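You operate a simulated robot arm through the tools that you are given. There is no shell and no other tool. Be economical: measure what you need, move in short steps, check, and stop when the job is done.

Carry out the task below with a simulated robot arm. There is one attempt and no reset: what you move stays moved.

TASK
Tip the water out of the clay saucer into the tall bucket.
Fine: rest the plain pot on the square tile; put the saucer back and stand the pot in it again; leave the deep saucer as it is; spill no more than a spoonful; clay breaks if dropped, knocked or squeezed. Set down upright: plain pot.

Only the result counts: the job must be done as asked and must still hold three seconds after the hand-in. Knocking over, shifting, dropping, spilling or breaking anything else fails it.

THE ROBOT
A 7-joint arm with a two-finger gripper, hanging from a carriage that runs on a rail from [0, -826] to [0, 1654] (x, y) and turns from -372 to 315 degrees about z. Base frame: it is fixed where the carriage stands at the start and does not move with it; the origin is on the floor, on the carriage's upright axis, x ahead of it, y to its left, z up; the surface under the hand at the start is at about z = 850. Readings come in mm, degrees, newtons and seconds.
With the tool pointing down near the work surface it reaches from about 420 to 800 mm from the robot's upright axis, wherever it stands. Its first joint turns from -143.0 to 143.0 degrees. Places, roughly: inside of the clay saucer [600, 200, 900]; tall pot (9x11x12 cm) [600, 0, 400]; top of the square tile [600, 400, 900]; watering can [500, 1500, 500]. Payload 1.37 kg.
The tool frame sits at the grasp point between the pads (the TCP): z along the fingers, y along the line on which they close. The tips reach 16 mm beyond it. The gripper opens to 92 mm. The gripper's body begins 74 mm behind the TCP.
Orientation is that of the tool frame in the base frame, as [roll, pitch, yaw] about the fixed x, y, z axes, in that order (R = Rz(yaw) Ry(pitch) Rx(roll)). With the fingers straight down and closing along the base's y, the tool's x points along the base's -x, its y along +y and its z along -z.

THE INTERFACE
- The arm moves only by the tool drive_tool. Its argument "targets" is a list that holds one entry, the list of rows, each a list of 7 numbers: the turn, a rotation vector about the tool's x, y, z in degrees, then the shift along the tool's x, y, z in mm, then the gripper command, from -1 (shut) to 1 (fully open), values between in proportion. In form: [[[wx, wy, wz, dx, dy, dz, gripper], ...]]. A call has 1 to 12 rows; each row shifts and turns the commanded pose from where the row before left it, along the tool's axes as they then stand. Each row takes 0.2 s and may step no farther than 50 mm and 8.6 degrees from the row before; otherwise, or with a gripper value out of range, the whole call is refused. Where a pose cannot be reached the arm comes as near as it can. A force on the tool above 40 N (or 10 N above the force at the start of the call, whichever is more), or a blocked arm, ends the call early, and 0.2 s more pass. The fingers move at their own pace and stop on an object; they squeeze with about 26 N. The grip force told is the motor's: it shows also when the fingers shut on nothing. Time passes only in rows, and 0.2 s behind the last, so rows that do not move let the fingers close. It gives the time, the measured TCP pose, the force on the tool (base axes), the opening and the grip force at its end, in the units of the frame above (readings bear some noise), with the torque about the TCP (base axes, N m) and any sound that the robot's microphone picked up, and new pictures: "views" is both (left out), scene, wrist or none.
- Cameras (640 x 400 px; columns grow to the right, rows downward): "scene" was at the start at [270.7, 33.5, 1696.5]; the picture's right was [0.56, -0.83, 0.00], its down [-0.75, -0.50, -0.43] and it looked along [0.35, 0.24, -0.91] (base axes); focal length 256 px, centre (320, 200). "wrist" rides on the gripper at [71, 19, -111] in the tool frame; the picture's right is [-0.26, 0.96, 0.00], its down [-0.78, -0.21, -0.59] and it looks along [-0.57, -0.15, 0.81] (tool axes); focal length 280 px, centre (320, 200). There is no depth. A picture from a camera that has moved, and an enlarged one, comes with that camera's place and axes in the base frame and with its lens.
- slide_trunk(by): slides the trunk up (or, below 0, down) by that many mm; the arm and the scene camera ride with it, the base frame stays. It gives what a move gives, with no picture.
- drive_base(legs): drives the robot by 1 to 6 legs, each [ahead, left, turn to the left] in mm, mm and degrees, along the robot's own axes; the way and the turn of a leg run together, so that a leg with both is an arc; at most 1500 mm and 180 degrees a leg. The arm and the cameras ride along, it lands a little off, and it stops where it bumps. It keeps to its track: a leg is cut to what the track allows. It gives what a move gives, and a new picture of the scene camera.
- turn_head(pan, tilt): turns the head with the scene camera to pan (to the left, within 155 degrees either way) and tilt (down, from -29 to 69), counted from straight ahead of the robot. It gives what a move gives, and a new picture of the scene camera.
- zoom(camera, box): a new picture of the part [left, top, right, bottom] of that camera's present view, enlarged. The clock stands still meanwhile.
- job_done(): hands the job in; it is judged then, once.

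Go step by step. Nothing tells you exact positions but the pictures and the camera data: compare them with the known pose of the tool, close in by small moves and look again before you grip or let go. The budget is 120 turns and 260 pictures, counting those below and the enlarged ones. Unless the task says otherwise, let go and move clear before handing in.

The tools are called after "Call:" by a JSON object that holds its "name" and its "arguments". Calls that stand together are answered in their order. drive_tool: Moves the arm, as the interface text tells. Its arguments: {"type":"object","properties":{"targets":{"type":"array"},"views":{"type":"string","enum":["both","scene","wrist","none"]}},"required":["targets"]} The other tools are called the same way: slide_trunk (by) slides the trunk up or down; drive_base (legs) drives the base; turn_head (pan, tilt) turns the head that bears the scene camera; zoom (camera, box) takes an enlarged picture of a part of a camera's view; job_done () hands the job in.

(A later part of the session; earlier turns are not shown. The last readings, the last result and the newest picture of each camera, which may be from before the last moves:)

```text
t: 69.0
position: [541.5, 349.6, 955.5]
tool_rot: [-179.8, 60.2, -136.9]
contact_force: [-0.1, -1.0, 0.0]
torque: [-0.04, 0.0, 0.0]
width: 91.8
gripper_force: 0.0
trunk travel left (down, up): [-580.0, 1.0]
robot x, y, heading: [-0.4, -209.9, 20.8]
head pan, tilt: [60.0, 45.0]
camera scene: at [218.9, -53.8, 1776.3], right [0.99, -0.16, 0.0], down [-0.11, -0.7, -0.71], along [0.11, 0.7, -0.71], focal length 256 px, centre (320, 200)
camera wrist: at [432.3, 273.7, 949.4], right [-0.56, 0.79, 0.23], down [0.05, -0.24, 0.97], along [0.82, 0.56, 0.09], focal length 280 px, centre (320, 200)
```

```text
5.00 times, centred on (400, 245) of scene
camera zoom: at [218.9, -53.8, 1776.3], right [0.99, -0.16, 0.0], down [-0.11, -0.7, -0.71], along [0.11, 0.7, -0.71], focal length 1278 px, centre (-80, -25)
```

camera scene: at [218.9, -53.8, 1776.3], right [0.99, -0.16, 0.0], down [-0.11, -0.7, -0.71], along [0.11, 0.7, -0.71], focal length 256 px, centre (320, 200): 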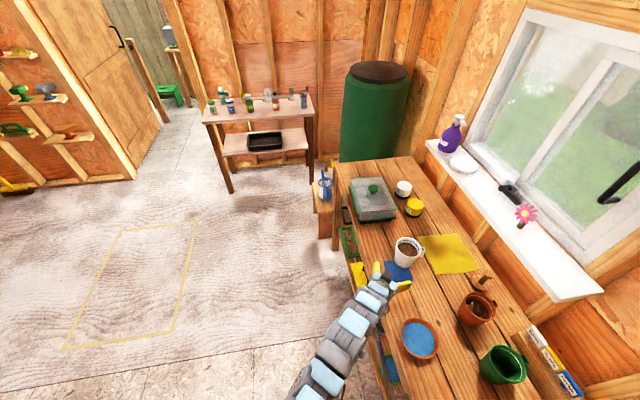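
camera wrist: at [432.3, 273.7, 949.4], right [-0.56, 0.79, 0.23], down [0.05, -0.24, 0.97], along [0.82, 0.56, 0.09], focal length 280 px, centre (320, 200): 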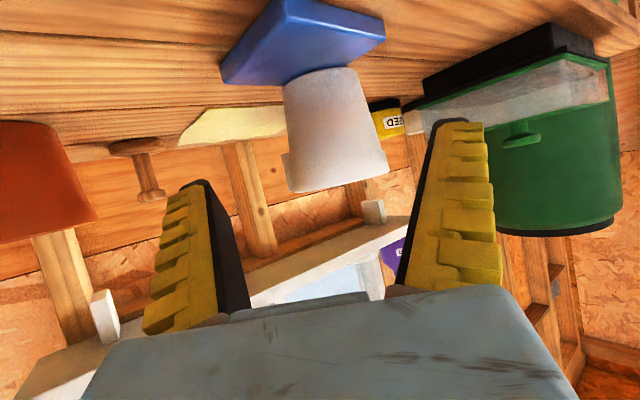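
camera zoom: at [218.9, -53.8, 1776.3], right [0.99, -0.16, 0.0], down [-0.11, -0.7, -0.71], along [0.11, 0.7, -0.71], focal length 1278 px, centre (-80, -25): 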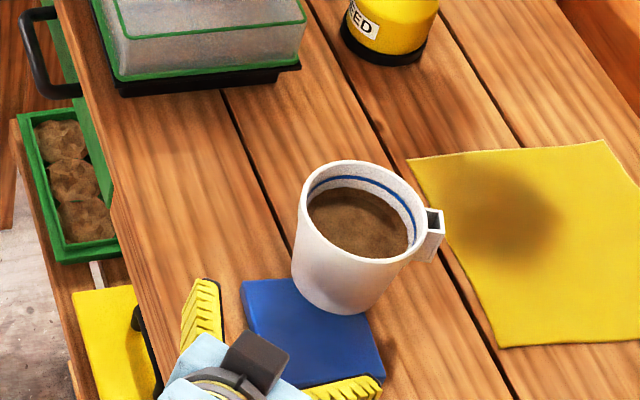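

I enlarge to see whether the pot really stands flat on the tile.

Call:
{"name": "zoom", "arguments": {"camera": "wrist", "box": [210, 0, 400, 200]}}

Call:
{"name": "zoom", "arguments": {"camera": "scene", "box": [385, 225, 435, 275]}}

```text
2.00 times, centred on (305, 100) of wrist
camera zoom: at [432.3, 273.7, 949.4], right [-0.56, 0.79, 0.23], down [0.05, -0.24, 0.97], along [0.82, 0.56, 0.09], focal length 561 px, centre (350, 400)
```

zoom: 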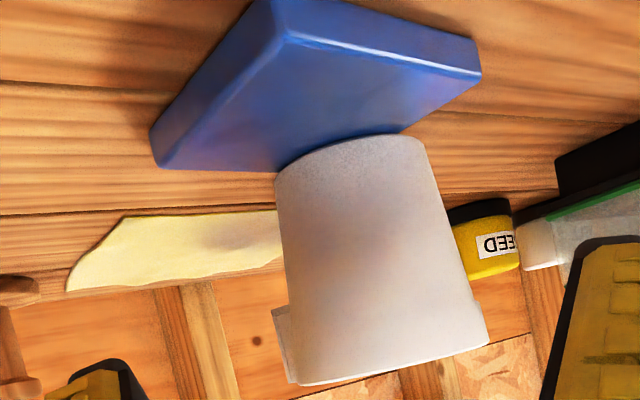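

```text
8.00 times, centred on (410, 250) of scene
camera zoom: at [218.9, -53.8, 1776.3], right [0.99, -0.16, 0.0], down [-0.11, -0.7, -0.71], along [0.11, 0.7, -0.71], focal length 2045 px, centre (-400, -200)
```

zoom: 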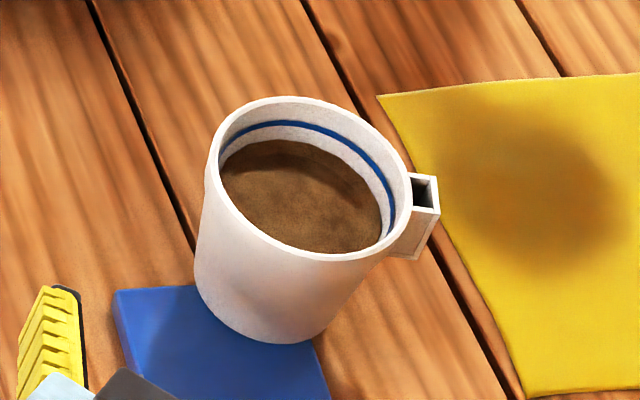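

The pot stands on the tile and stays there for now. Next the saucer: I'll take it by its far rim from a stance further left, so raise the hand, straighten it, then turn and drive the carriage.

Call:
{"name": "drive_tool", "arguments": {"targets": [[[0, 0, 0, -30, 0, -17, 1], [0, 0, 0, -30, 0, -17, 1], [0, 0, 0, -30, 0, -17, 1], [0, 0, 0, -30, 0, -17, 1], [0, 0, 0, -20, 0, -11, 1], [0, 8, 0, 0, 0, 0, 1], [0, 8, 0, 0, 0, 0, 1], [0, 8, 0, 0, 0, 0, 1], [0, 8, 0, 0, 0, 0, 1], [0, 8, 0, 0, 0, 0, 1], [0, 8, 0, 0, 0, 0, 1], [0, 0, 0, 0, 0, 0, 1]]]}}

```text
t: 71.5
position: [543.5, 351.6, 1117.1]
tool_rot: [-179.9, 12.2, -137.0]
contact_force: [-0.2, 0.3, -0.3]
torque: [0.02, -0.03, 0.01]
width: 91.9
gripper_force: 0.1
trunk travel left (down, up): [-580.0, 1.0]
robot x, y, heading: [-3.8, -212.1, 20.7]
head pan, tilt: [60.0, 45.0]
camera scene: at [219.0, -53.8, 1776.3], right [0.99, -0.16, 0.0], down [-0.11, -0.7, -0.71], along [0.11, 0.7, -0.71], focal length 256 px, centre (320, 200)
camera wrist: at [462.9, 301.3, 1211.1], right [-0.47, 0.88, 0.05], down [0.61, 0.28, 0.74], along [0.64, 0.38, -0.67], focal length 280 px, centre (320, 200)
```

scene: 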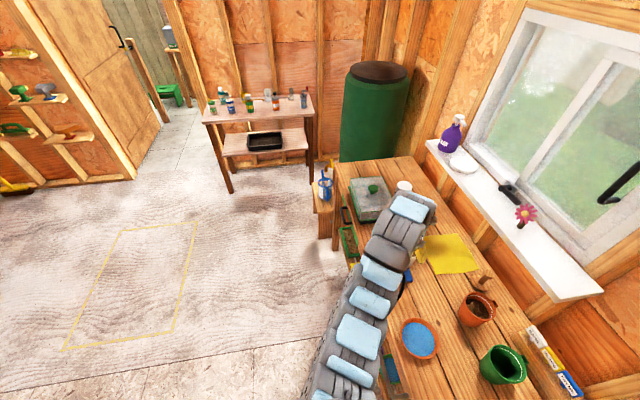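
wrist: 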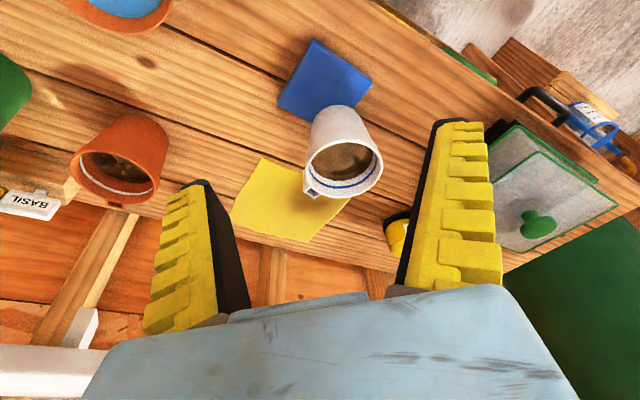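

The pot is resting within the tile. Now turn the carriage right and drive left so the arm addresses the saucer from the left side.

Call:
{"name": "drive_base", "arguments": {"legs": [[0, 0, -77]]}}

Call:
{"name": "turn_head", "arguments": {"pan": 20, "tilt": 50}}

```text
t: 75.3
position: [663.8, -624.8, 1117.8]
tool_rot: [-179.9, 12.4, 145.1]
contact_force: [-0.1, 0.8, -0.1]
torque: [-0.01, 0.01, -0.01]
width: 92.2
gripper_force: 0.1
trunk travel left (down, up): [-580.0, 1.0]
robot x, y, heading: [-3.1, -208.1, -57.5]
head pan, tilt: [60.0, 45.0]
camera scene: at [200.6, -392.6, 1776.3], right [0.05, -1.0, 0.0], down [-0.71, -0.04, -0.71], along [0.71, 0.04, -0.71], focal length 256 px, centre (320, 200)
```

scene: 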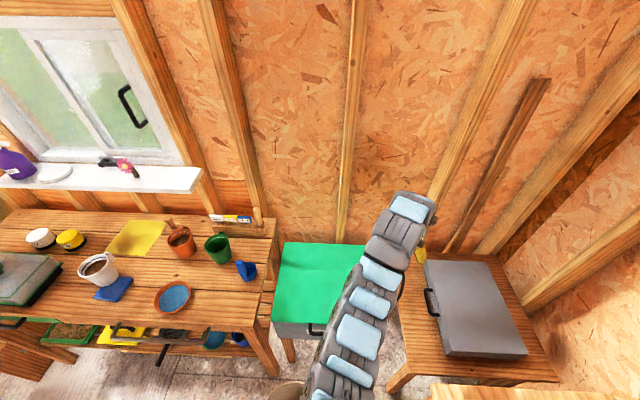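

```text
t: 76.4
position: [664.2, -624.2, 1115.9]
tool_rot: [-179.8, 12.3, 145.1]
contact_force: [0.2, -1.0, 0.2]
torque: [-0.02, 0.01, -0.03]
width: 92.0
gripper_force: 0.1
trunk travel left (down, up): [-580.0, 1.0]
robot x, y, heading: [-1.1, -212.5, -57.4]
head pan, tilt: [20.0, 50.0]
camera scene: at [180.8, -443.1, 1769.4], right [-0.6, -0.8, 0.0], down [-0.61, 0.46, -0.64], along [0.51, -0.39, -0.77], focal length 256 px, centre (320, 200)
```

scene: 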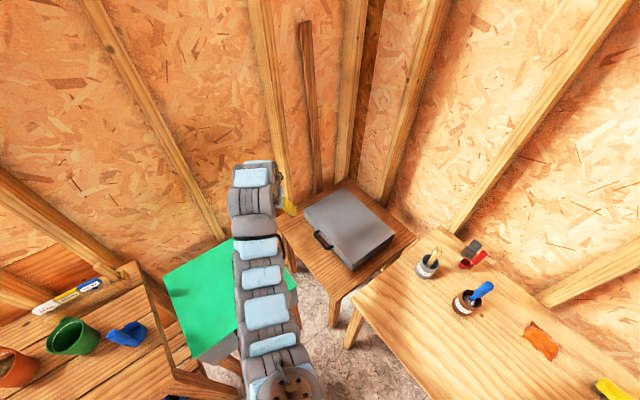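

Clear path; drive the robot left 710 mm along the rail.

Call:
{"name": "drive_base", "arguments": {"legs": [[-598, 382.5, 0]]}}

Call:
{"name": "turn_head", "arguments": {"pan": 45, "tilt": 60}}

Call:
{"name": "drive_tool", "arguments": {"targets": [[[0, 6, 8, 0, 0, 0, 1], [0, 6, 8, 0, 0, 0, 1], [0, 0, 8, 0, 0, 0, 1], [0, 0, 8, 0, 0, 0, 1], [0, 0, 8, 0, 0, 0, 1], [0, 0, 8, 0, 0, 0, 1], [0, 0, 8, 0, 0, 0, 1], [0, 0, 8, 0, 0, 0, 1], [0, 0, 8, 0, 0, 0, 1], [0, 0, 8, 0, 0, 0, 1], [0, 0, 6, 0, 0, 0, 1], [0, 0, 0, 0, 0, 0, 1]]]}}

```text
t: 80.2
position: [665.0, 83.1, 1116.0]
tool_rot: [-179.9, 12.3, 145.3]
contact_force: [0.1, -0.9, 0.6]
torque: [0.0, 0.03, 0.0]
width: 91.9
gripper_force: 0.1
trunk travel left (down, up): [-580.0, 1.0]
robot x, y, heading: [1.2, 496.2, -57.3]
head pan, tilt: [20.0, 50.0]
camera scene: at [181.2, 264.2, 1769.4], right [-0.6, -0.8, 0.0], down [-0.61, 0.46, -0.64], along [0.51, -0.39, -0.77], focal length 256 px, centre (320, 200)
```

scene: 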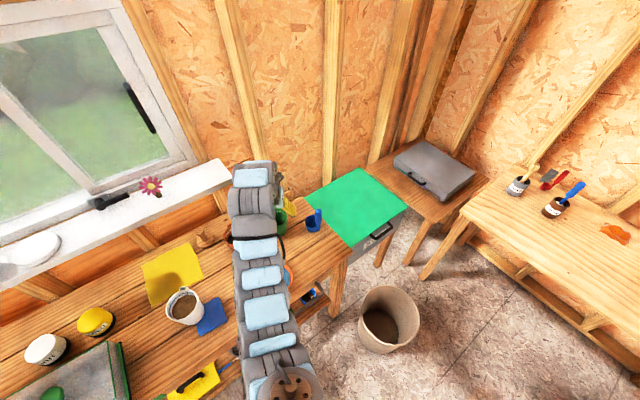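

```text
t: 81.1
position: [666.5, 83.8, 1118.0]
tool_rot: [-180.0, 12.2, 145.2]
contact_force: [0.1, -0.1, 0.7]
torque: [0.02, 0.04, -0.05]
width: 91.9
gripper_force: 0.0
trunk travel left (down, up): [-580.0, 1.0]
robot x, y, heading: [-1.8, 494.3, -56.8]
head pan, tilt: [45.0, 60.0]
camera scene: at [185.0, 296.6, 1756.9], right [-0.21, -0.98, 0.0], down [-0.85, 0.18, -0.5], along [0.49, -0.11, -0.87], focal length 256 px, centre (320, 200)
```

scene: 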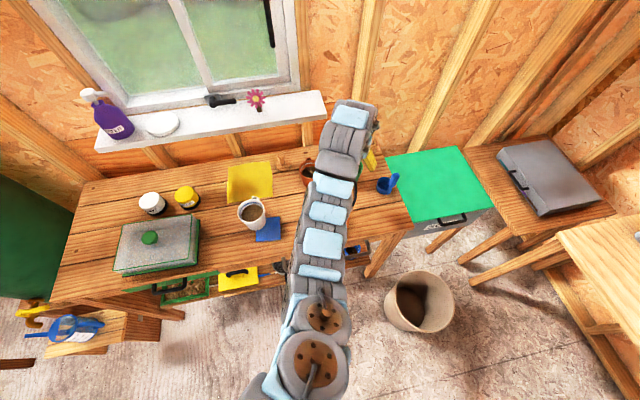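

```text
refused: row 1 steps farther than a row can; nothing moved
```

Bucket confirmed at about (308, -287). I'll now untilt and rotate the tool so the fingers close along the saucer's radius (smaller steps).

Call:
{"name": "drive_tool", "arguments": {"targets": [[[0, 6, 0, 0, 0, 0, 1], [0, 6, 0, 0, 0, 0, 1], [0, 0, 8.5, 0, 0, 0, 1], [0, 0, 8.5, 0, 0, 0, 1], [0, 0, 8.5, 0, 0, 0, 1], [0, 0, 8.5, 0, 0, 0, 1], [0, 0, 8.5, 0, 0, 0, 1], [0, 0, 8.5, 0, 0, 0, 1], [0, 0, 8.5, 0, 0, 0, 1], [0, 0, 8.5, 0, 0, 0, 1], [0, 0, 8.5, 0, 0, 0, 1], [0, 0, 8.5, 0, 0, 0, 1]]], "views": "wrist"}}

Call:
{"name": "zoom", "arguments": {"camera": "scene", "box": [210, 180, 310, 260]}}

```text
t: 83.7
position: [664.9, 83.3, 1117.4]
tool_rot: [179.7, 0.2, 60.0]
contact_force: [0.5, -0.1, 0.1]
torque: [-0.02, 0.0, 0.02]
width: 91.8
gripper_force: 0.0
trunk travel left (down, up): [-580.0, 1.0]
robot x, y, heading: [-1.6, 496.9, -56.9]
head pan, tilt: [45.0, 60.0]
camera wrist: at [717.4, 134.8, 1228.4], right [0.71, -0.71, 0.01], down [-0.57, -0.57, 0.59], along [-0.41, -0.42, -0.81], focal length 280 px, centre (320, 200)
```

wrist: 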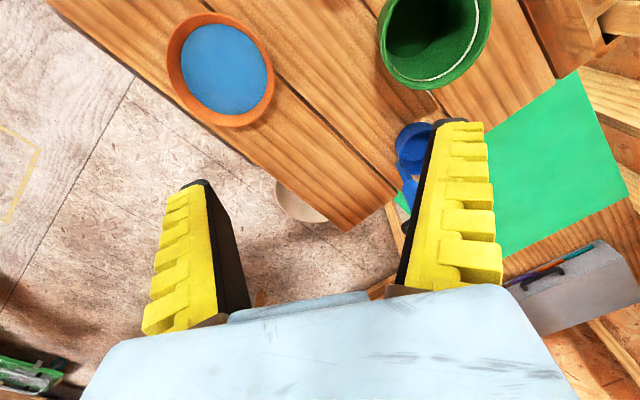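

```text
5.00 times, centred on (260, 220) of scene
camera zoom: at [184.9, 296.6, 1756.9], right [-0.21, -0.98, 0.0], down [-0.85, 0.18, -0.5], along [0.49, -0.1, -0.87], focal length 1278 px, centre (620, 100)
```

zoom: 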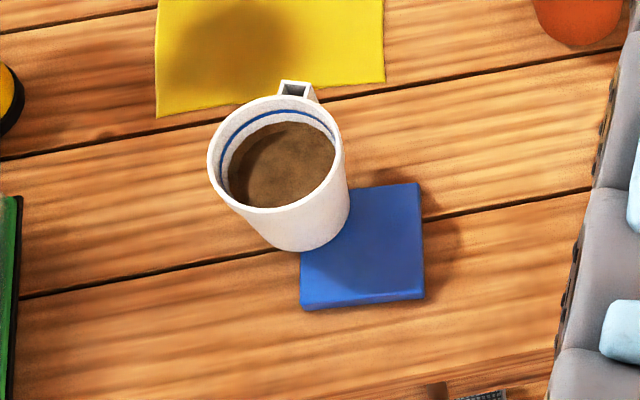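

The pot rests on the tile's corner but is standing still. Now I move above the saucer's far rim point and look from close by.

Call:
{"name": "drive_tool", "arguments": {"targets": [[[0, 0, 0, 7, -13, 30, 0.2], [0, 0, 0, 7, -13, 30, 0], [0, 0, 0, 7, -13, 30, -0.1], [0, 0, 0, 7, -13, 30, -0.1], [0, 0, 0, 0, 0, 37, -0.1], [0, 0, 0, 0, 0, 0, -0.1]]]}}

Call:
{"name": "zoom", "arguments": {"camera": "wrist", "box": [160, 0, 480, 200]}}

```text
t: 85.1
position: [636.7, 132.7, 958.3]
tool_rot: [179.7, 0.1, 60.2]
contact_force: [0.4, -0.2, -0.4]
torque: [0.01, 0.02, -0.01]
width: 44.6
gripper_force: 2.4
trunk travel left (down, up): [-580.0, 1.0]
robot x, y, heading: [-0.6, 496.1, -57.0]
head pan, tilt: [45.0, 60.0]
camera scene: at [184.9, 296.6, 1756.9], right [-0.21, -0.98, 0.0], down [-0.85, 0.18, -0.5], along [0.49, -0.1, -0.87], focal length 256 px, centre (320, 200)
camera wrist: at [688.5, 184.6, 1070.5], right [0.71, -0.71, 0.01], down [-0.57, -0.57, 0.59], along [-0.41, -0.42, -0.81], focal length 280 px, centre (320, 200)
```

scene: 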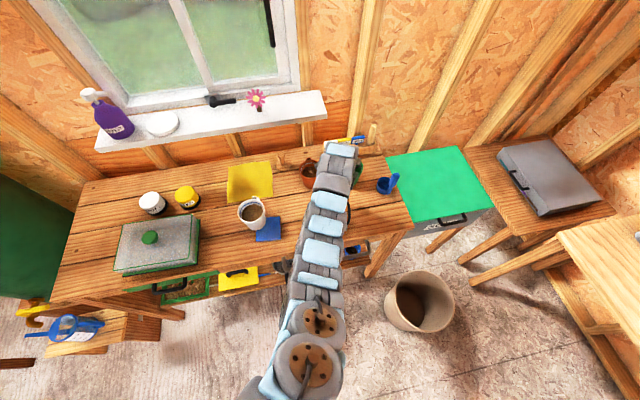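
wrist: 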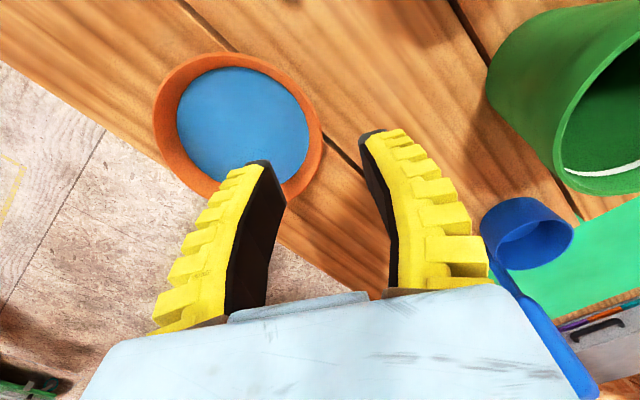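

```text
2.00 times, centred on (320, 100) of wrist
camera zoom: at [688.5, 184.6, 1070.5], right [0.71, -0.71, 0.01], down [-0.57, -0.57, 0.59], along [-0.41, -0.42, -0.81], focal length 561 px, centre (320, 400)
```

zoom: 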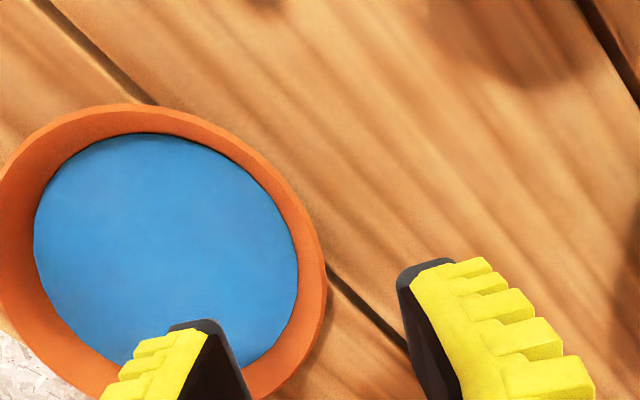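

Fitting the rim circle puts the saucer centre 63 mm inward of the tool – well placed. I shift 4 mm inwards and lower until the tips straddle the rim.

Call:
{"name": "drive_tool", "arguments": {"targets": [[[0, 0, 0, -2, -4, 20, -0.1], [0, 0, 0, 0, 0, 25, -0.1], [0, 0, 0, 0, 0, 15, -0.1], [0, 0, 0, 0, 0, 8, -0.1], [0, 0, 0, 0, 0, 0, -0.1]]], "views": "wrist"}}

Call:
{"name": "zoom", "arguments": {"camera": "wrist", "box": [160, 60, 480, 260]}}

```text
t: 86.3
position: [630.0, 132.1, 891.8]
tool_rot: [179.7, 0.1, 60.2]
contact_force: [0.5, 0.1, -0.1]
torque: [0.02, -0.02, -0.01]
width: 44.7
gripper_force: 2.6
trunk travel left (down, up): [-580.0, 1.0]
robot x, y, heading: [-4.6, 495.4, -57.1]
head pan, tilt: [45.0, 60.0]
camera wrist: at [682.0, 183.7, 1002.8], right [0.71, -0.71, 0.0], down [-0.57, -0.57, 0.59], along [-0.41, -0.42, -0.81], focal length 280 px, centre (320, 200)
```

wrist: 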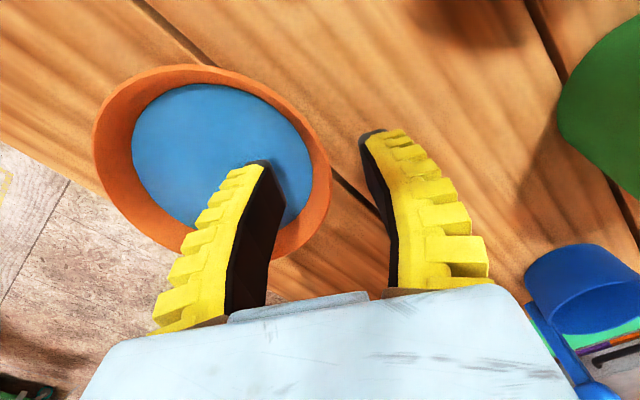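

```text
2.00 times, centred on (320, 160) of wrist
camera zoom: at [682.0, 183.7, 1002.8], right [0.71, -0.71, 0.0], down [-0.57, -0.57, 0.59], along [-0.41, -0.42, -0.81], focal length 561 px, centre (320, 280)
```

zoom: 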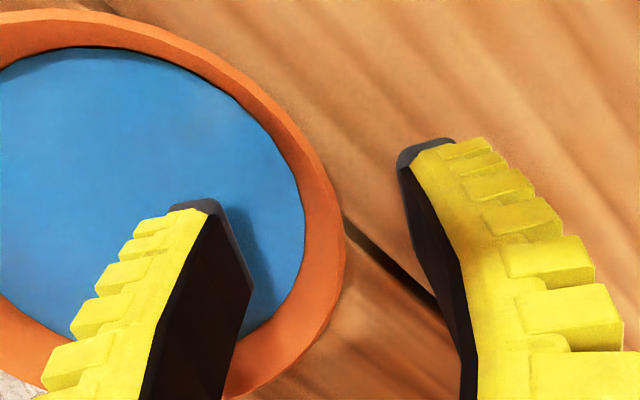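

Fingers straddle the rim evenly. Lower 14 mm so the pads overlap the wall, watching for contact.

Call:
{"name": "drive_tool", "arguments": {"targets": [[[0, 0, 0, 0, 1, 5, -0.1], [0, 0, 0, 0, 0, 4, -0.1], [0, 0, 0, 0, 0, 3, -0.1], [0, 0, 0, 0, 0, 2, -0.1], [0, 0, 0, 0, 0, 0, -0.1]]], "views": "wrist"}}

Call:
{"name": "zoom", "arguments": {"camera": "wrist", "box": [160, 60, 480, 260]}}

```text
t: 87.5
position: [632.6, 132.5, 878.6]
tool_rot: [179.7, 0.0, 60.2]
contact_force: [0.2, -0.1, -0.5]
torque: [0.01, -0.02, -0.01]
width: 44.6
gripper_force: 2.3
trunk travel left (down, up): [-580.0, 1.0]
robot x, y, heading: [-0.4, 493.5, -57.3]
head pan, tilt: [45.0, 60.0]
camera wrist: at [683.4, 183.3, 989.6], right [0.71, -0.71, 0.01], down [-0.57, -0.57, 0.59], along [-0.41, -0.42, -0.81], focal length 280 px, centre (320, 200)
```

wrist: 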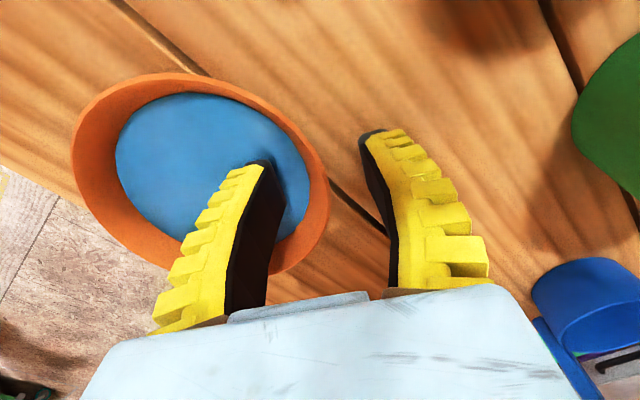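

```text
2.00 times, centred on (320, 160) of wrist
camera zoom: at [683.4, 183.3, 989.6], right [0.71, -0.71, 0.01], down [-0.57, -0.57, 0.59], along [-0.41, -0.42, -0.81], focal length 561 px, centre (320, 280)
```

zoom: 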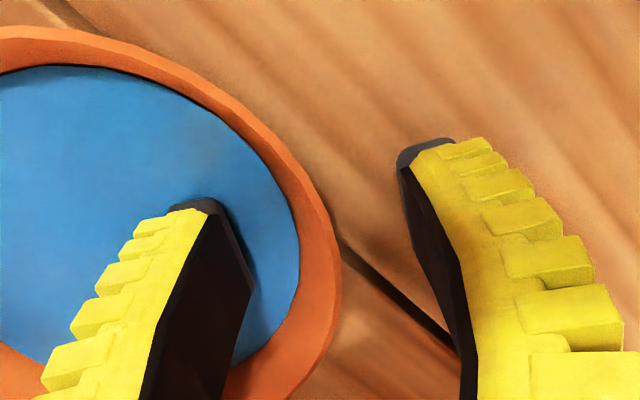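

Position is good. I lower 2 mm more and close slowly on the wall.

Call:
{"name": "drive_tool", "arguments": {"targets": [[[0, 0, 0, 0, 0, 2, -0.4], [0, 0, 0, 0, 0, 0, -0.6], [0, 0, 0, 0, 0, 0, -0.72], [0, 0, 0, 0, 0, 0, -0.72]]], "views": "wrist"}}

Call:
{"name": "zoom", "arguments": {"camera": "wrist", "box": [160, 60, 480, 260]}}

```text
t: 88.5
position: [631.0, 131.4, 874.8]
tool_rot: [179.7, 0.0, 60.2]
contact_force: [0.2, -0.8, 0.1]
torque: [0.01, 0.0, 0.01]
width: 17.5
gripper_force: 2.6
trunk travel left (down, up): [-580.0, 1.0]
robot x, y, heading: [0.3, 492.3, -57.0]
head pan, tilt: [45.0, 60.0]
camera wrist: at [683.5, 183.5, 986.9], right [0.71, -0.71, 0.01], down [-0.57, -0.57, 0.59], along [-0.41, -0.42, -0.81], focal length 280 px, centre (320, 200)
```

wrist: 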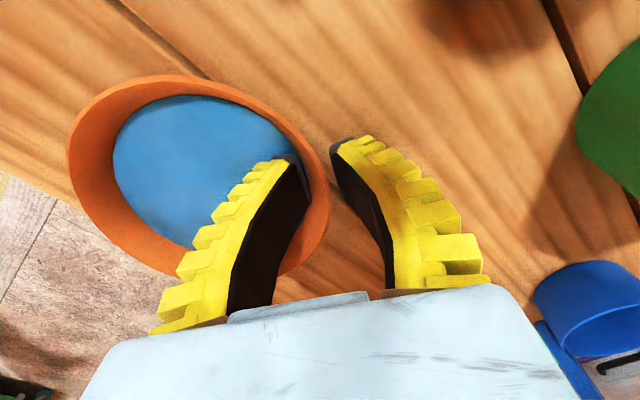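

```text
2.00 times, centred on (320, 160) of wrist
camera zoom: at [683.5, 183.5, 986.9], right [0.71, -0.71, 0.01], down [-0.57, -0.57, 0.59], along [-0.41, -0.42, -0.81], focal length 561 px, centre (320, 280)
```

zoom: 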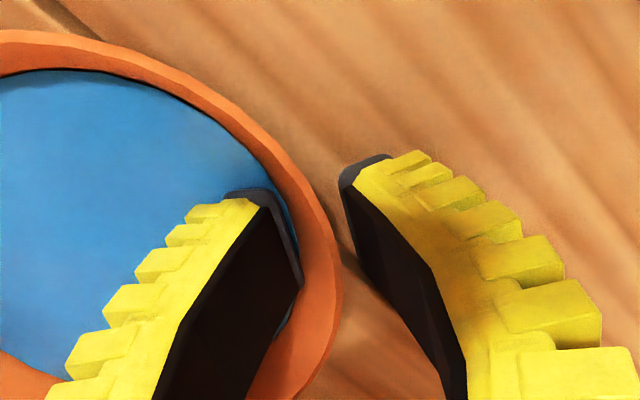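

Call:
{"name": "drive_tool", "arguments": {"targets": [[[0, 0, 0, 0, 0, 0, -0.78], [0, 0, 0, 0, 0, 0, -0.82], [0, 0, 0, 0, 0, 0, -0.82]]], "views": "none"}}

Call:
{"name": "drive_tool", "arguments": {"targets": [[[0, 0, 0, 0, 0, 0, -0.86], [0, 0, 0, 0, 0, 0, -0.9], [0, 0, 0, 0, 0, 0, -0.9]]], "views": "wrist"}}

Call:
{"name": "zoom", "arguments": {"camera": "wrist", "box": [160, 60, 480, 260]}}

```text
t: 89.3
position: [630.7, 131.8, 876.0]
tool_rot: [179.8, 0.1, 60.3]
contact_force: [0.4, 0.2, -1.1]
torque: [0.0, 0.01, 0.02]
width: 13.0
gripper_force: 3.4
trunk travel left (down, up): [-580.0, 1.0]
robot x, y, heading: [3.3, 496.7, -57.4]
head pan, tilt: [45.0, 60.0]
```

```text
t: 90.1
position: [632.5, 131.4, 876.6]
tool_rot: [179.7, 0.1, 60.2]
contact_force: [-1.0, 0.4, -0.3]
torque: [-0.02, 0.01, -0.01]
width: 9.6
gripper_force: 3.7
trunk travel left (down, up): [-580.0, 1.0]
robot x, y, heading: [1.5, 498.8, -57.2]
head pan, tilt: [45.0, 60.0]
camera wrist: at [683.4, 183.5, 986.9], right [0.71, -0.71, 0.01], down [-0.57, -0.57, 0.59], along [-0.41, -0.42, -0.81], focal length 280 px, centre (320, 200)
```

wrist: 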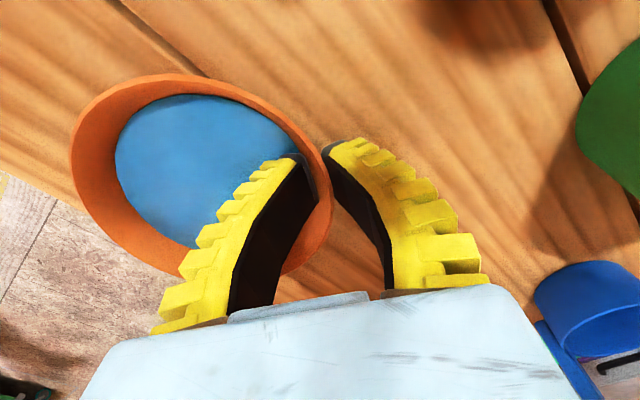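

```text
2.00 times, centred on (320, 160) of wrist
camera zoom: at [683.4, 183.5, 986.9], right [0.71, -0.71, 0.01], down [-0.57, -0.57, 0.59], along [-0.41, -0.42, -0.81], focal length 561 px, centre (320, 280)
```

zoom: 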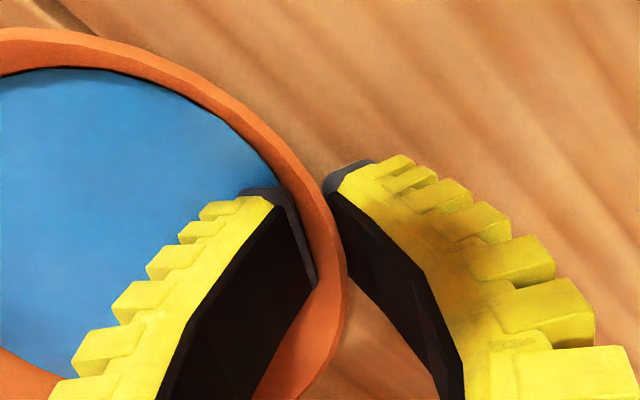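

Call:
{"name": "drive_tool", "arguments": {"targets": [[[0, 0, 0, 0, 0, 0, -0.94], [0, 0, 0, 0, 0, 0, -0.97], [0, 0, 0, 0, 0, 0, -1], [0, 0, 0, 0, 0, 0, -1]]], "views": "wrist"}}

Call:
{"name": "zoom", "arguments": {"camera": "wrist", "box": [160, 60, 480, 260]}}

```text
t: 91.1
position: [631.0, 130.7, 874.9]
tool_rot: [179.6, 0.1, 60.2]
contact_force: [-1.8, 0.1, 7.7]
torque: [0.4, -0.01, 0.09]
width: 6.1
gripper_force: 25.7
trunk travel left (down, up): [-580.0, 1.0]
robot x, y, heading: [1.7, 492.9, -56.9]
head pan, tilt: [45.0, 60.0]
camera wrist: at [683.9, 183.1, 987.5], right [0.71, -0.71, 0.01], down [-0.57, -0.57, 0.59], along [-0.41, -0.42, -0.81], focal length 280 px, centre (320, 200)
```

wrist: 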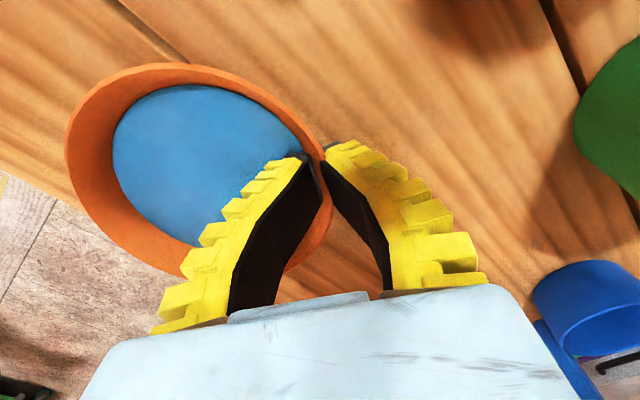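

```text
2.00 times, centred on (320, 160) of wrist
camera zoom: at [683.9, 183.1, 987.5], right [0.71, -0.71, 0.01], down [-0.57, -0.57, 0.59], along [-0.41, -0.42, -0.81], focal length 561 px, centre (320, 280)
```

zoom: 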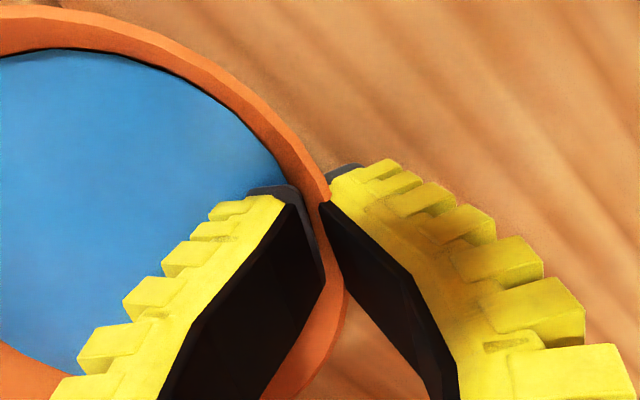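

The wall is flared (~30°), and vertical pads would tilt the saucer on lifting (force 7.7 N, torque show it). I release again and will re-grip with the tool leaning along the wall.

Call:
{"name": "drive_tool", "arguments": {"targets": [[[0, 0, 0, 0, 0, 0, -0.9], [0, 0, 0, 0, 0, 0, -0.7], [0, 0, 0, 0, 0, 0, -0.4], [0, 0, 0, 0, 0, 0, -0.1], [0, 0, 0, 0, 0, 0, -0.1]]], "views": "none"}}

Call:
{"name": "drive_tool", "arguments": {"targets": [[[0, 0, 0, 0, 0, -20, -0.1], [0, 0, 0, 0, 0, -40, -0.1], [0, 0, 0, 0, 0, -40, -0.1], [8, 0, 0, 0, 0, 0, -0.1], [8, 0, 0, 0, 0, 0, -0.1], [8, 0, 0, 0, 0, 0, -0.1], [0, 0, 0, 0, 0, 0, -0.1]]]}}

```text
t: 92.3
position: [632.2, 132.0, 874.5]
tool_rot: [179.8, 0.1, 60.2]
contact_force: [-0.5, 0.1, -0.2]
torque: [0.02, 0.0, -0.02]
width: 44.8
gripper_force: 2.0
trunk travel left (down, up): [-580.0, 1.0]
robot x, y, heading: [-0.3, 496.1, -57.0]
head pan, tilt: [45.0, 60.0]
```

```text
t: 93.9
position: [623.2, 136.3, 979.7]
tool_rot: [-164.2, 0.1, 60.1]
contact_force: [0.0, -1.1, -1.2]
torque: [0.02, -0.01, -0.04]
width: 44.6
gripper_force: 2.4
out of reach, approached as far as the arm can: row 5, 6
trunk travel left (down, up): [-580.0, 1.0]
robot x, y, heading: [2.0, 492.9, -57.1]
head pan, tilt: [45.0, 60.0]
camera scene: at [184.9, 296.7, 1756.8], right [-0.21, -0.98, 0.0], down [-0.85, 0.18, -0.5], along [0.49, -0.1, -0.87], focal length 256 px, centre (320, 200)
camera wrist: at [700.6, 173.1, 1081.0], right [0.67, -0.69, -0.26], down [-0.43, -0.65, 0.63], along [-0.6, -0.31, -0.73], focal length 280 px, centre (320, 200)
```

scene: 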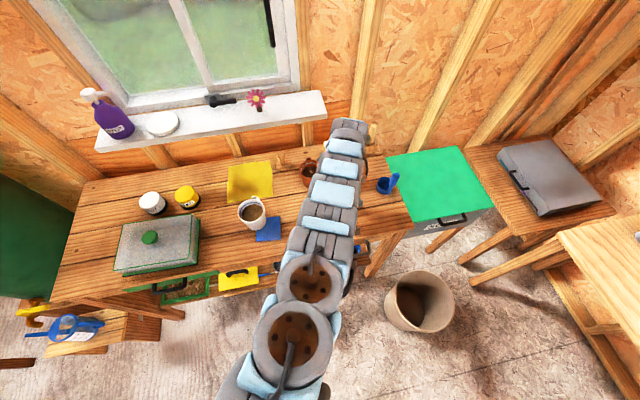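
wrist: 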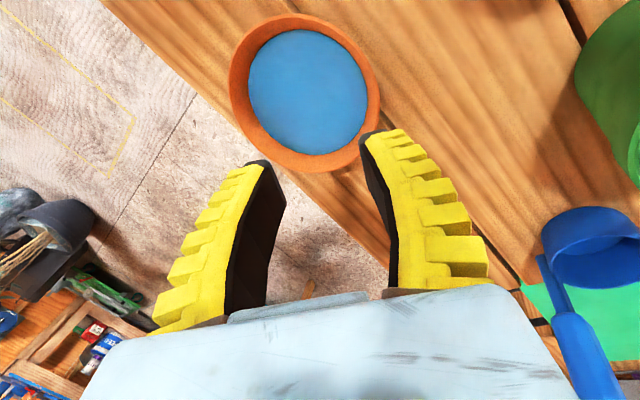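

The arm stops at 16° of backward lean here. I'll bring the robot closer and test whether more lean is possible.

Call:
{"name": "drive_base", "arguments": {"legs": [[126, -82, 0]]}}

Call:
{"name": "drive_tool", "arguments": {"targets": [[[0, 0, 0, 33, -19, 0, -0.1], [0, 0, 0, 33, -19, 0, -0.1], [0, 0, 0, 33, -19, 0, -0.1], [0, 0, 0, 20, -12, 0, -0.1], [7, 0, 0, 0, 0, 0, -0.1], [7, 0, 0, 0, 0, 0, -0.1], [0, 0, 0, 0, 0, 0, -0.1]]]}}

```text
t: 95.3
position: [623.0, -10.5, 980.0]
tool_rot: [-164.3, 0.1, 60.0]
contact_force: [0.2, -0.3, -0.8]
torque: [0.01, 0.05, -0.01]
width: 44.6
gripper_force: 2.4
trunk travel left (down, up): [-580.0, 1.0]
robot x, y, heading: [-1.6, 348.2, -57.0]
head pan, tilt: [45.0, 60.0]
camera scene: at [184.8, 149.9, 1756.8], right [-0.21, -0.98, 0.0], down [-0.85, 0.18, -0.5], along [0.49, -0.1, -0.87], focal length 256 px, centre (320, 200)
```

scene: 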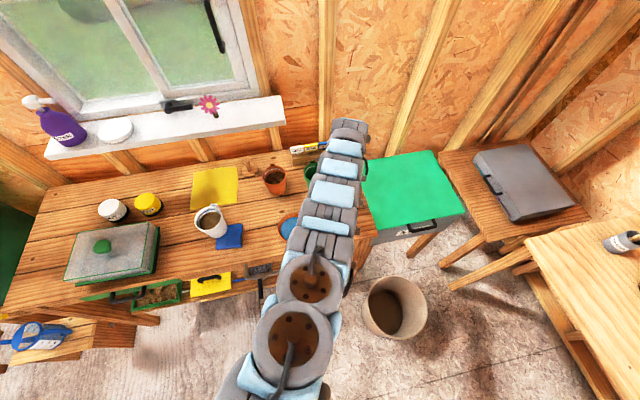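

```text
t: 96.9
position: [624.0, 125.0, 999.3]
tool_rot: [-153.7, -0.1, 60.2]
contact_force: [-0.5, -0.1, -0.5]
torque: [0.02, -0.01, 0.01]
width: 44.6
gripper_force: 2.0
out of reach, approached as far as the arm can: row 6
trunk travel left (down, up): [-580.0, 1.0]
robot x, y, heading: [0.0, 347.2, -57.3]
head pan, tilt: [45.0, 60.0]
camera scene: at [184.8, 150.0, 1756.9], right [-0.21, -0.98, 0.0], down [-0.85, 0.18, -0.5], along [0.49, -0.1, -0.87], focal length 256 px, centre (320, 200)
camera wrist: at [717.4, 152.9, 1090.0], right [0.62, -0.66, -0.43], down [-0.33, -0.71, 0.62], along [-0.71, -0.25, -0.66], focal length 280 px, centre (320, 200)
```

scene: 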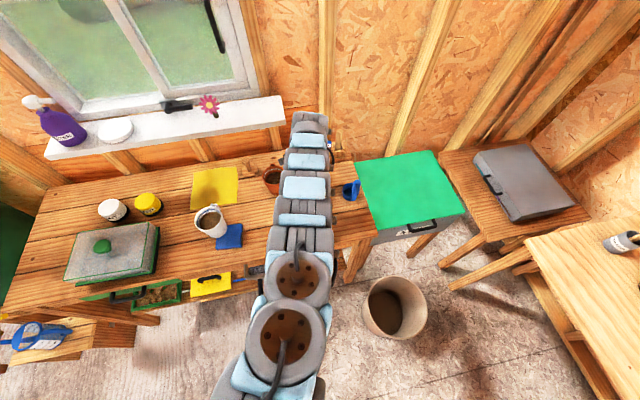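
wrist: 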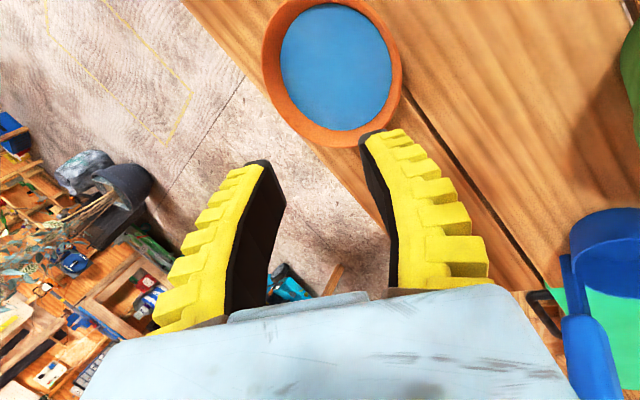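

Closer in, 26° lean works. I rotate to a grip direction of -40° with ~30° lean, descending a bit, then check.

Call:
{"name": "drive_tool", "arguments": {"targets": [[[0, 2.2, 4.5, 0, 8, 16, -0.1], [0, 2.2, 4.5, 0, 8, 16, -0.3], [4, 0, 0, 0, 8, 16, -0.5], [0, 0, 0, 0, 0, 0, -0.65], [0, 0, 0, 0, 0, 0, -0.65]]]}}

```text
t: 98.1
position: [621.9, 126.1, 962.7]
tool_rot: [-153.8, 0.0, 50.0]
contact_force: [-0.4, 0.7, 0.5]
torque: [0.01, 0.0, -0.01]
width: 20.4
gripper_force: 3.4
out of reach, approached as far as the arm can: row 3
trunk travel left (down, up): [-580.0, 1.0]
robot x, y, heading: [0.7, 348.8, -57.1]
head pan, tilt: [45.0, 60.0]
camera scene: at [184.8, 150.0, 1756.9], right [-0.21, -0.98, 0.0], down [-0.85, 0.18, -0.5], along [0.49, -0.1, -0.87], focal length 256 px, centre (320, 200)
camera wrist: at [718.5, 136.9, 1053.9], right [0.5, -0.76, -0.43], down [-0.45, -0.64, 0.62], along [-0.75, -0.12, -0.66], focal length 280 px, centre (320, 200)
```

scene: 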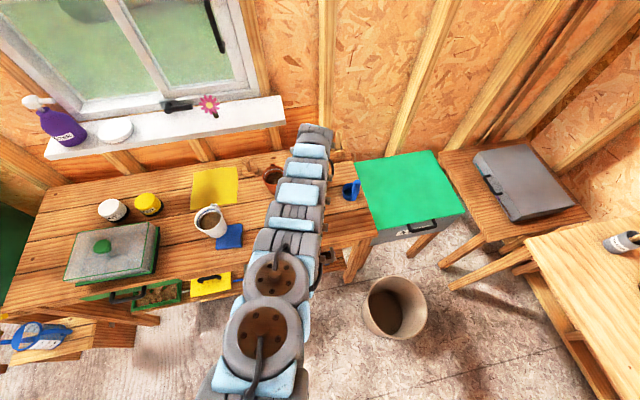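
wrist: 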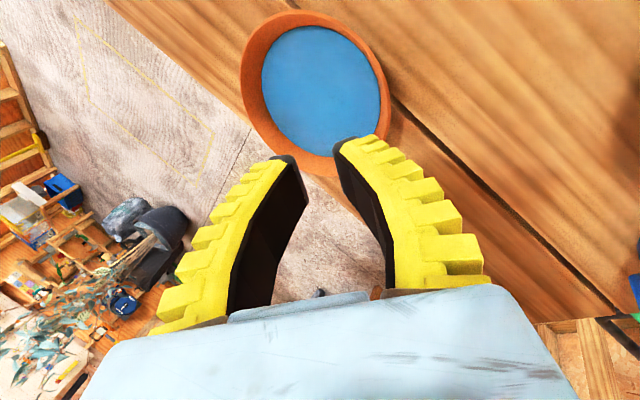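

Call:
{"name": "drive_base", "arguments": {"legs": [[83.9, -54.5, 0]]}}

Call:
{"name": "drive_tool", "arguments": {"targets": [[[0, 0, 0, 20, -3.2, 15, -0.65], [0, 0, 0, 20, -3.2, 15, -0.65], [0, 0, 0, 20, -3.2, 15, -0.65], [0, 0, 0, 19, -3.2, 10, -0.65], [4, 0, 0, 0, 0, 0, -0.65], [0, 0, 0, 0, 0, 0, -0.65]]], "views": "wrist"}}

```text
t: 99.2
position: [622.1, 27.0, 962.4]
tool_rot: [-153.7, 0.1, 50.0]
contact_force: [-0.1, -0.1, -1.0]
torque: [-0.01, -0.03, -0.02]
width: 20.0
gripper_force: 2.7
trunk travel left (down, up): [-580.0, 1.0]
robot x, y, heading: [-2.9, 248.9, -57.3]
head pan, tilt: [45.0, 60.0]
camera scene: at [184.7, 50.7, 1756.9], right [-0.21, -0.98, 0.0], down [-0.85, 0.18, -0.5], along [0.49, -0.11, -0.87], focal length 256 px, centre (320, 200)
```

scene: 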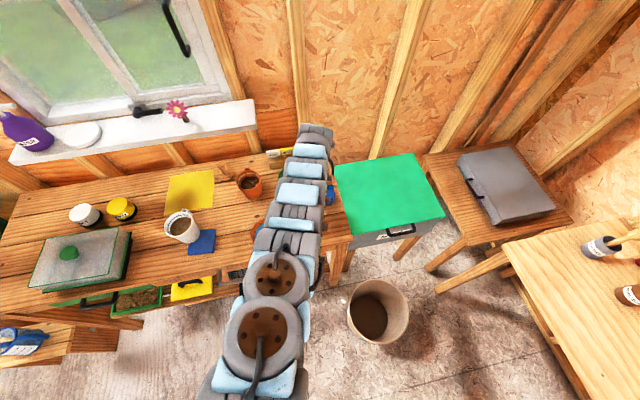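

```text
t: 100.6
position: [627.8, 96.9, 931.4]
tool_rot: [-153.7, 0.1, 50.1]
contact_force: [0.4, -0.1, -0.1]
torque: [-0.03, 0.02, 0.0]
width: 20.4
gripper_force: 3.4
out of reach, approached as far as the arm can: row 1, 2, 4, 5
trunk travel left (down, up): [-580.0, 1.0]
robot x, y, heading: [-1.9, 252.2, -57.2]
head pan, tilt: [45.0, 60.0]
camera wrist: at [723.1, 107.1, 1022.8], right [0.5, -0.76, -0.43], down [-0.45, -0.64, 0.62], along [-0.75, -0.12, -0.66], focal length 280 px, centre (320, 200)
```

wrist: 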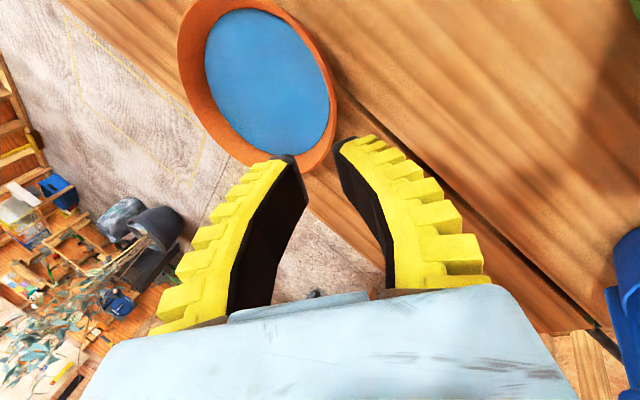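

Backward lean is awkward for this arm. Better: grip the near side of the rim with a forward lean (which the arm does easily) from a farther stance. Raise/extend first, then turn and drive.

Call:
{"name": "drive_tool", "arguments": {"targets": [[[0, 0, 0, 13.6, 15.3, -29.7, -0.65], [0, 0, 0, 13.6, 15.3, -29.7, -0.65], [-8, 0, 0, 13.6, 15.3, -29.7, -0.65], [-8, 0, 0, 13.6, 15.3, -29.7, -0.65], [-8, 0, 0, 13.6, 15.3, -29.7, -0.65], [0, 0, 0, 0, 0, 0, -0.65]]], "views": "none"}}

Call:
{"name": "drive_base", "arguments": {"legs": [[0, 0, -20]]}}

```text
t: 102.0
position: [719.9, 81.3, 1029.2]
tool_rot: [-177.9, 0.1, 50.1]
contact_force: [0.0, 0.3, -0.5]
torque: [0.03, 0.01, 0.02]
width: 20.2
gripper_force: 2.8
out of reach, approached as far as the arm can: row 1, 2
trunk travel left (down, up): [-580.0, 1.0]
robot x, y, heading: [1.1, 254.3, -57.2]
head pan, tilt: [45.0, 60.0]
```

```text
t: 103.5
position: [616.7, -155.8, 1030.6]
tool_rot: [-177.8, 0.1, 30.0]
contact_force: [1.2, 0.5, 0.1]
torque: [0.07, 0.0, 0.03]
width: 20.4
gripper_force: 3.9
trunk travel left (down, up): [-580.0, 1.0]
robot x, y, heading: [-1.0, 247.0, -77.3]
head pan, tilt: [45.0, 60.0]
camera scene: at [105.2, -0.6, 1756.9], right [-0.53, -0.85, 0.0], down [-0.73, 0.46, -0.5], along [0.42, -0.27, -0.87], focal length 256 px, centre (320, 200)
```

scene: 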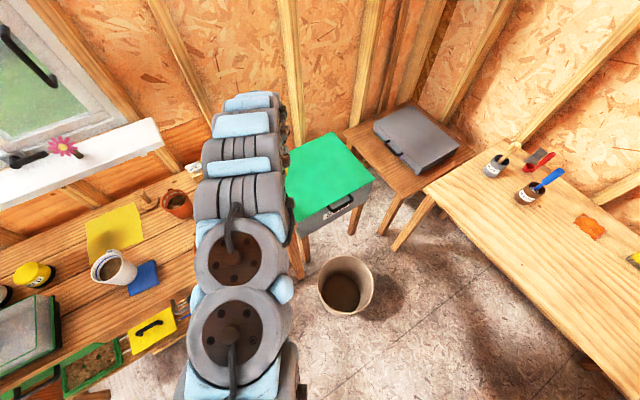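

Call:
{"name": "drive_base", "arguments": {"legs": [[-390, 88, 0]]}}

Call:
{"name": "drive_tool", "arguments": {"targets": [[[0, 0, -6.7, 0, 0, 0, -0.65], [0, 0, -6.7, 0, 0, 0, -0.65], [0, 0, -6.7, 0, 0, 0, -0.65], [-8, 0, 0, 0, 0, 0, -0.65], [-8, 0, 0, 0, 0, 0, -0.65], [-8, 0, 0, 0, 0, 0, -0.65], [-4, 0, 0, 0, 0, 0, -0.65], [0, 0, 0, 0, 0, 0, -0.65]]]}}

Call:
{"name": "turn_head", "arguments": {"pan": 50, "tilt": 55}}

```text
t: 106.0
position: [619.8, 248.5, 1030.1]
tool_rot: [-177.8, 0.1, 30.3]
contact_force: [0.8, -0.1, -0.7]
torque: [-0.04, 0.0, 0.03]
width: 20.2
gripper_force: 2.9
trunk travel left (down, up): [-580.0, 1.0]
robot x, y, heading: [-2.1, 649.2, -76.5]
head pan, tilt: [45.0, 60.0]
camera scene: at [107.2, 400.6, 1756.9], right [-0.53, -0.85, 0.0], down [-0.74, 0.46, -0.5], along [0.43, -0.26, -0.87], focal length 256 px, centre (320, 200)
```

scene: 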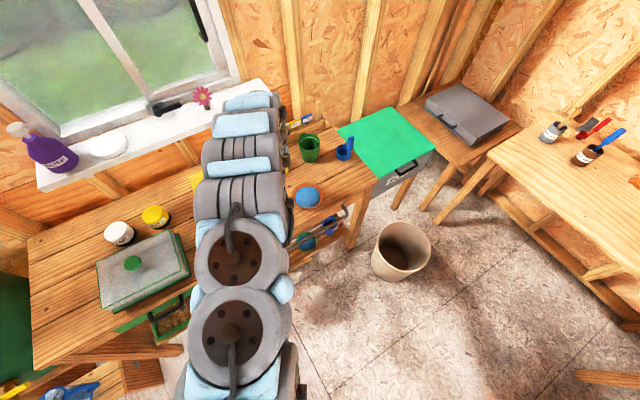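

```text
t: 107.8
position: [633.5, 243.7, 1013.1]
tool_rot: [154.0, -0.7, 50.5]
contact_force: [0.3, -0.5, -0.2]
torque: [0.02, -0.02, 0.03]
width: 20.3
gripper_force: 2.9
out of reach, approached as far as the arm can: row 5, 6
trunk travel left (down, up): [-580.0, 1.0]
robot x, y, heading: [-0.8, 649.3, -76.8]
head pan, tilt: [45.0, 60.0]
camera scene: at [107.2, 400.6, 1756.9], right [-0.53, -0.85, 0.0], down [-0.74, 0.46, -0.5], along [0.42, -0.26, -0.87], focal length 256 px, centre (320, 200)
camera wrist: at [654.1, 316.0, 1123.0], right [0.5, -0.76, 0.42], down [-0.85, -0.32, 0.43], along [-0.19, -0.57, -0.8], focal length 280 px, centre (320, 200)
```

scene: 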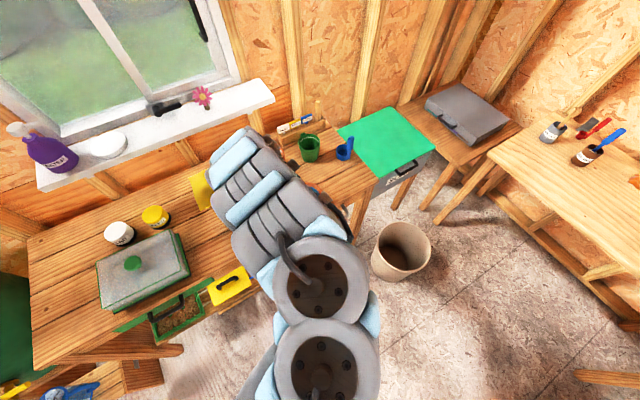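
wrist: 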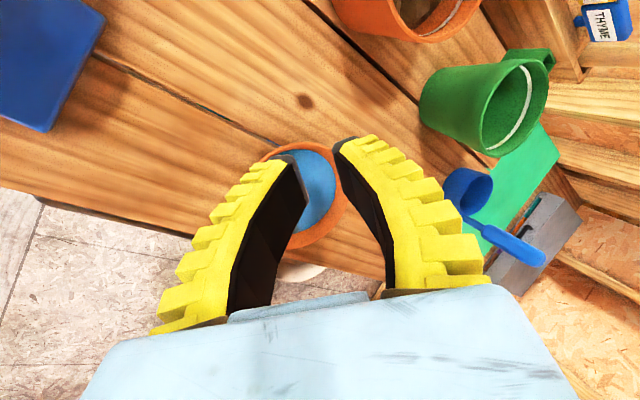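

```text
t: 108.5
position: [633.6, 243.5, 1013.4]
tool_rot: [154.0, -0.7, 50.4]
contact_force: [-0.1, 0.0, -0.1]
torque: [-0.01, -0.02, 0.02]
width: 20.6
gripper_force: 2.7
trunk travel left (down, up): [-580.0, 1.0]
robot x, y, heading: [-0.6, 652.0, -76.8]
head pan, tilt: [50.0, 55.0]
camera scene: at [114.9, 403.2, 1762.9], right [-0.45, -0.89, 0.0], down [-0.73, 0.37, -0.57], along [0.51, -0.26, -0.82], focal length 256 px, centre (320, 200)
```

scene: 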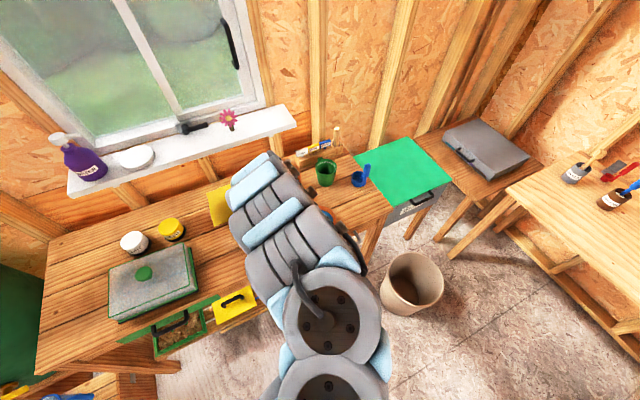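

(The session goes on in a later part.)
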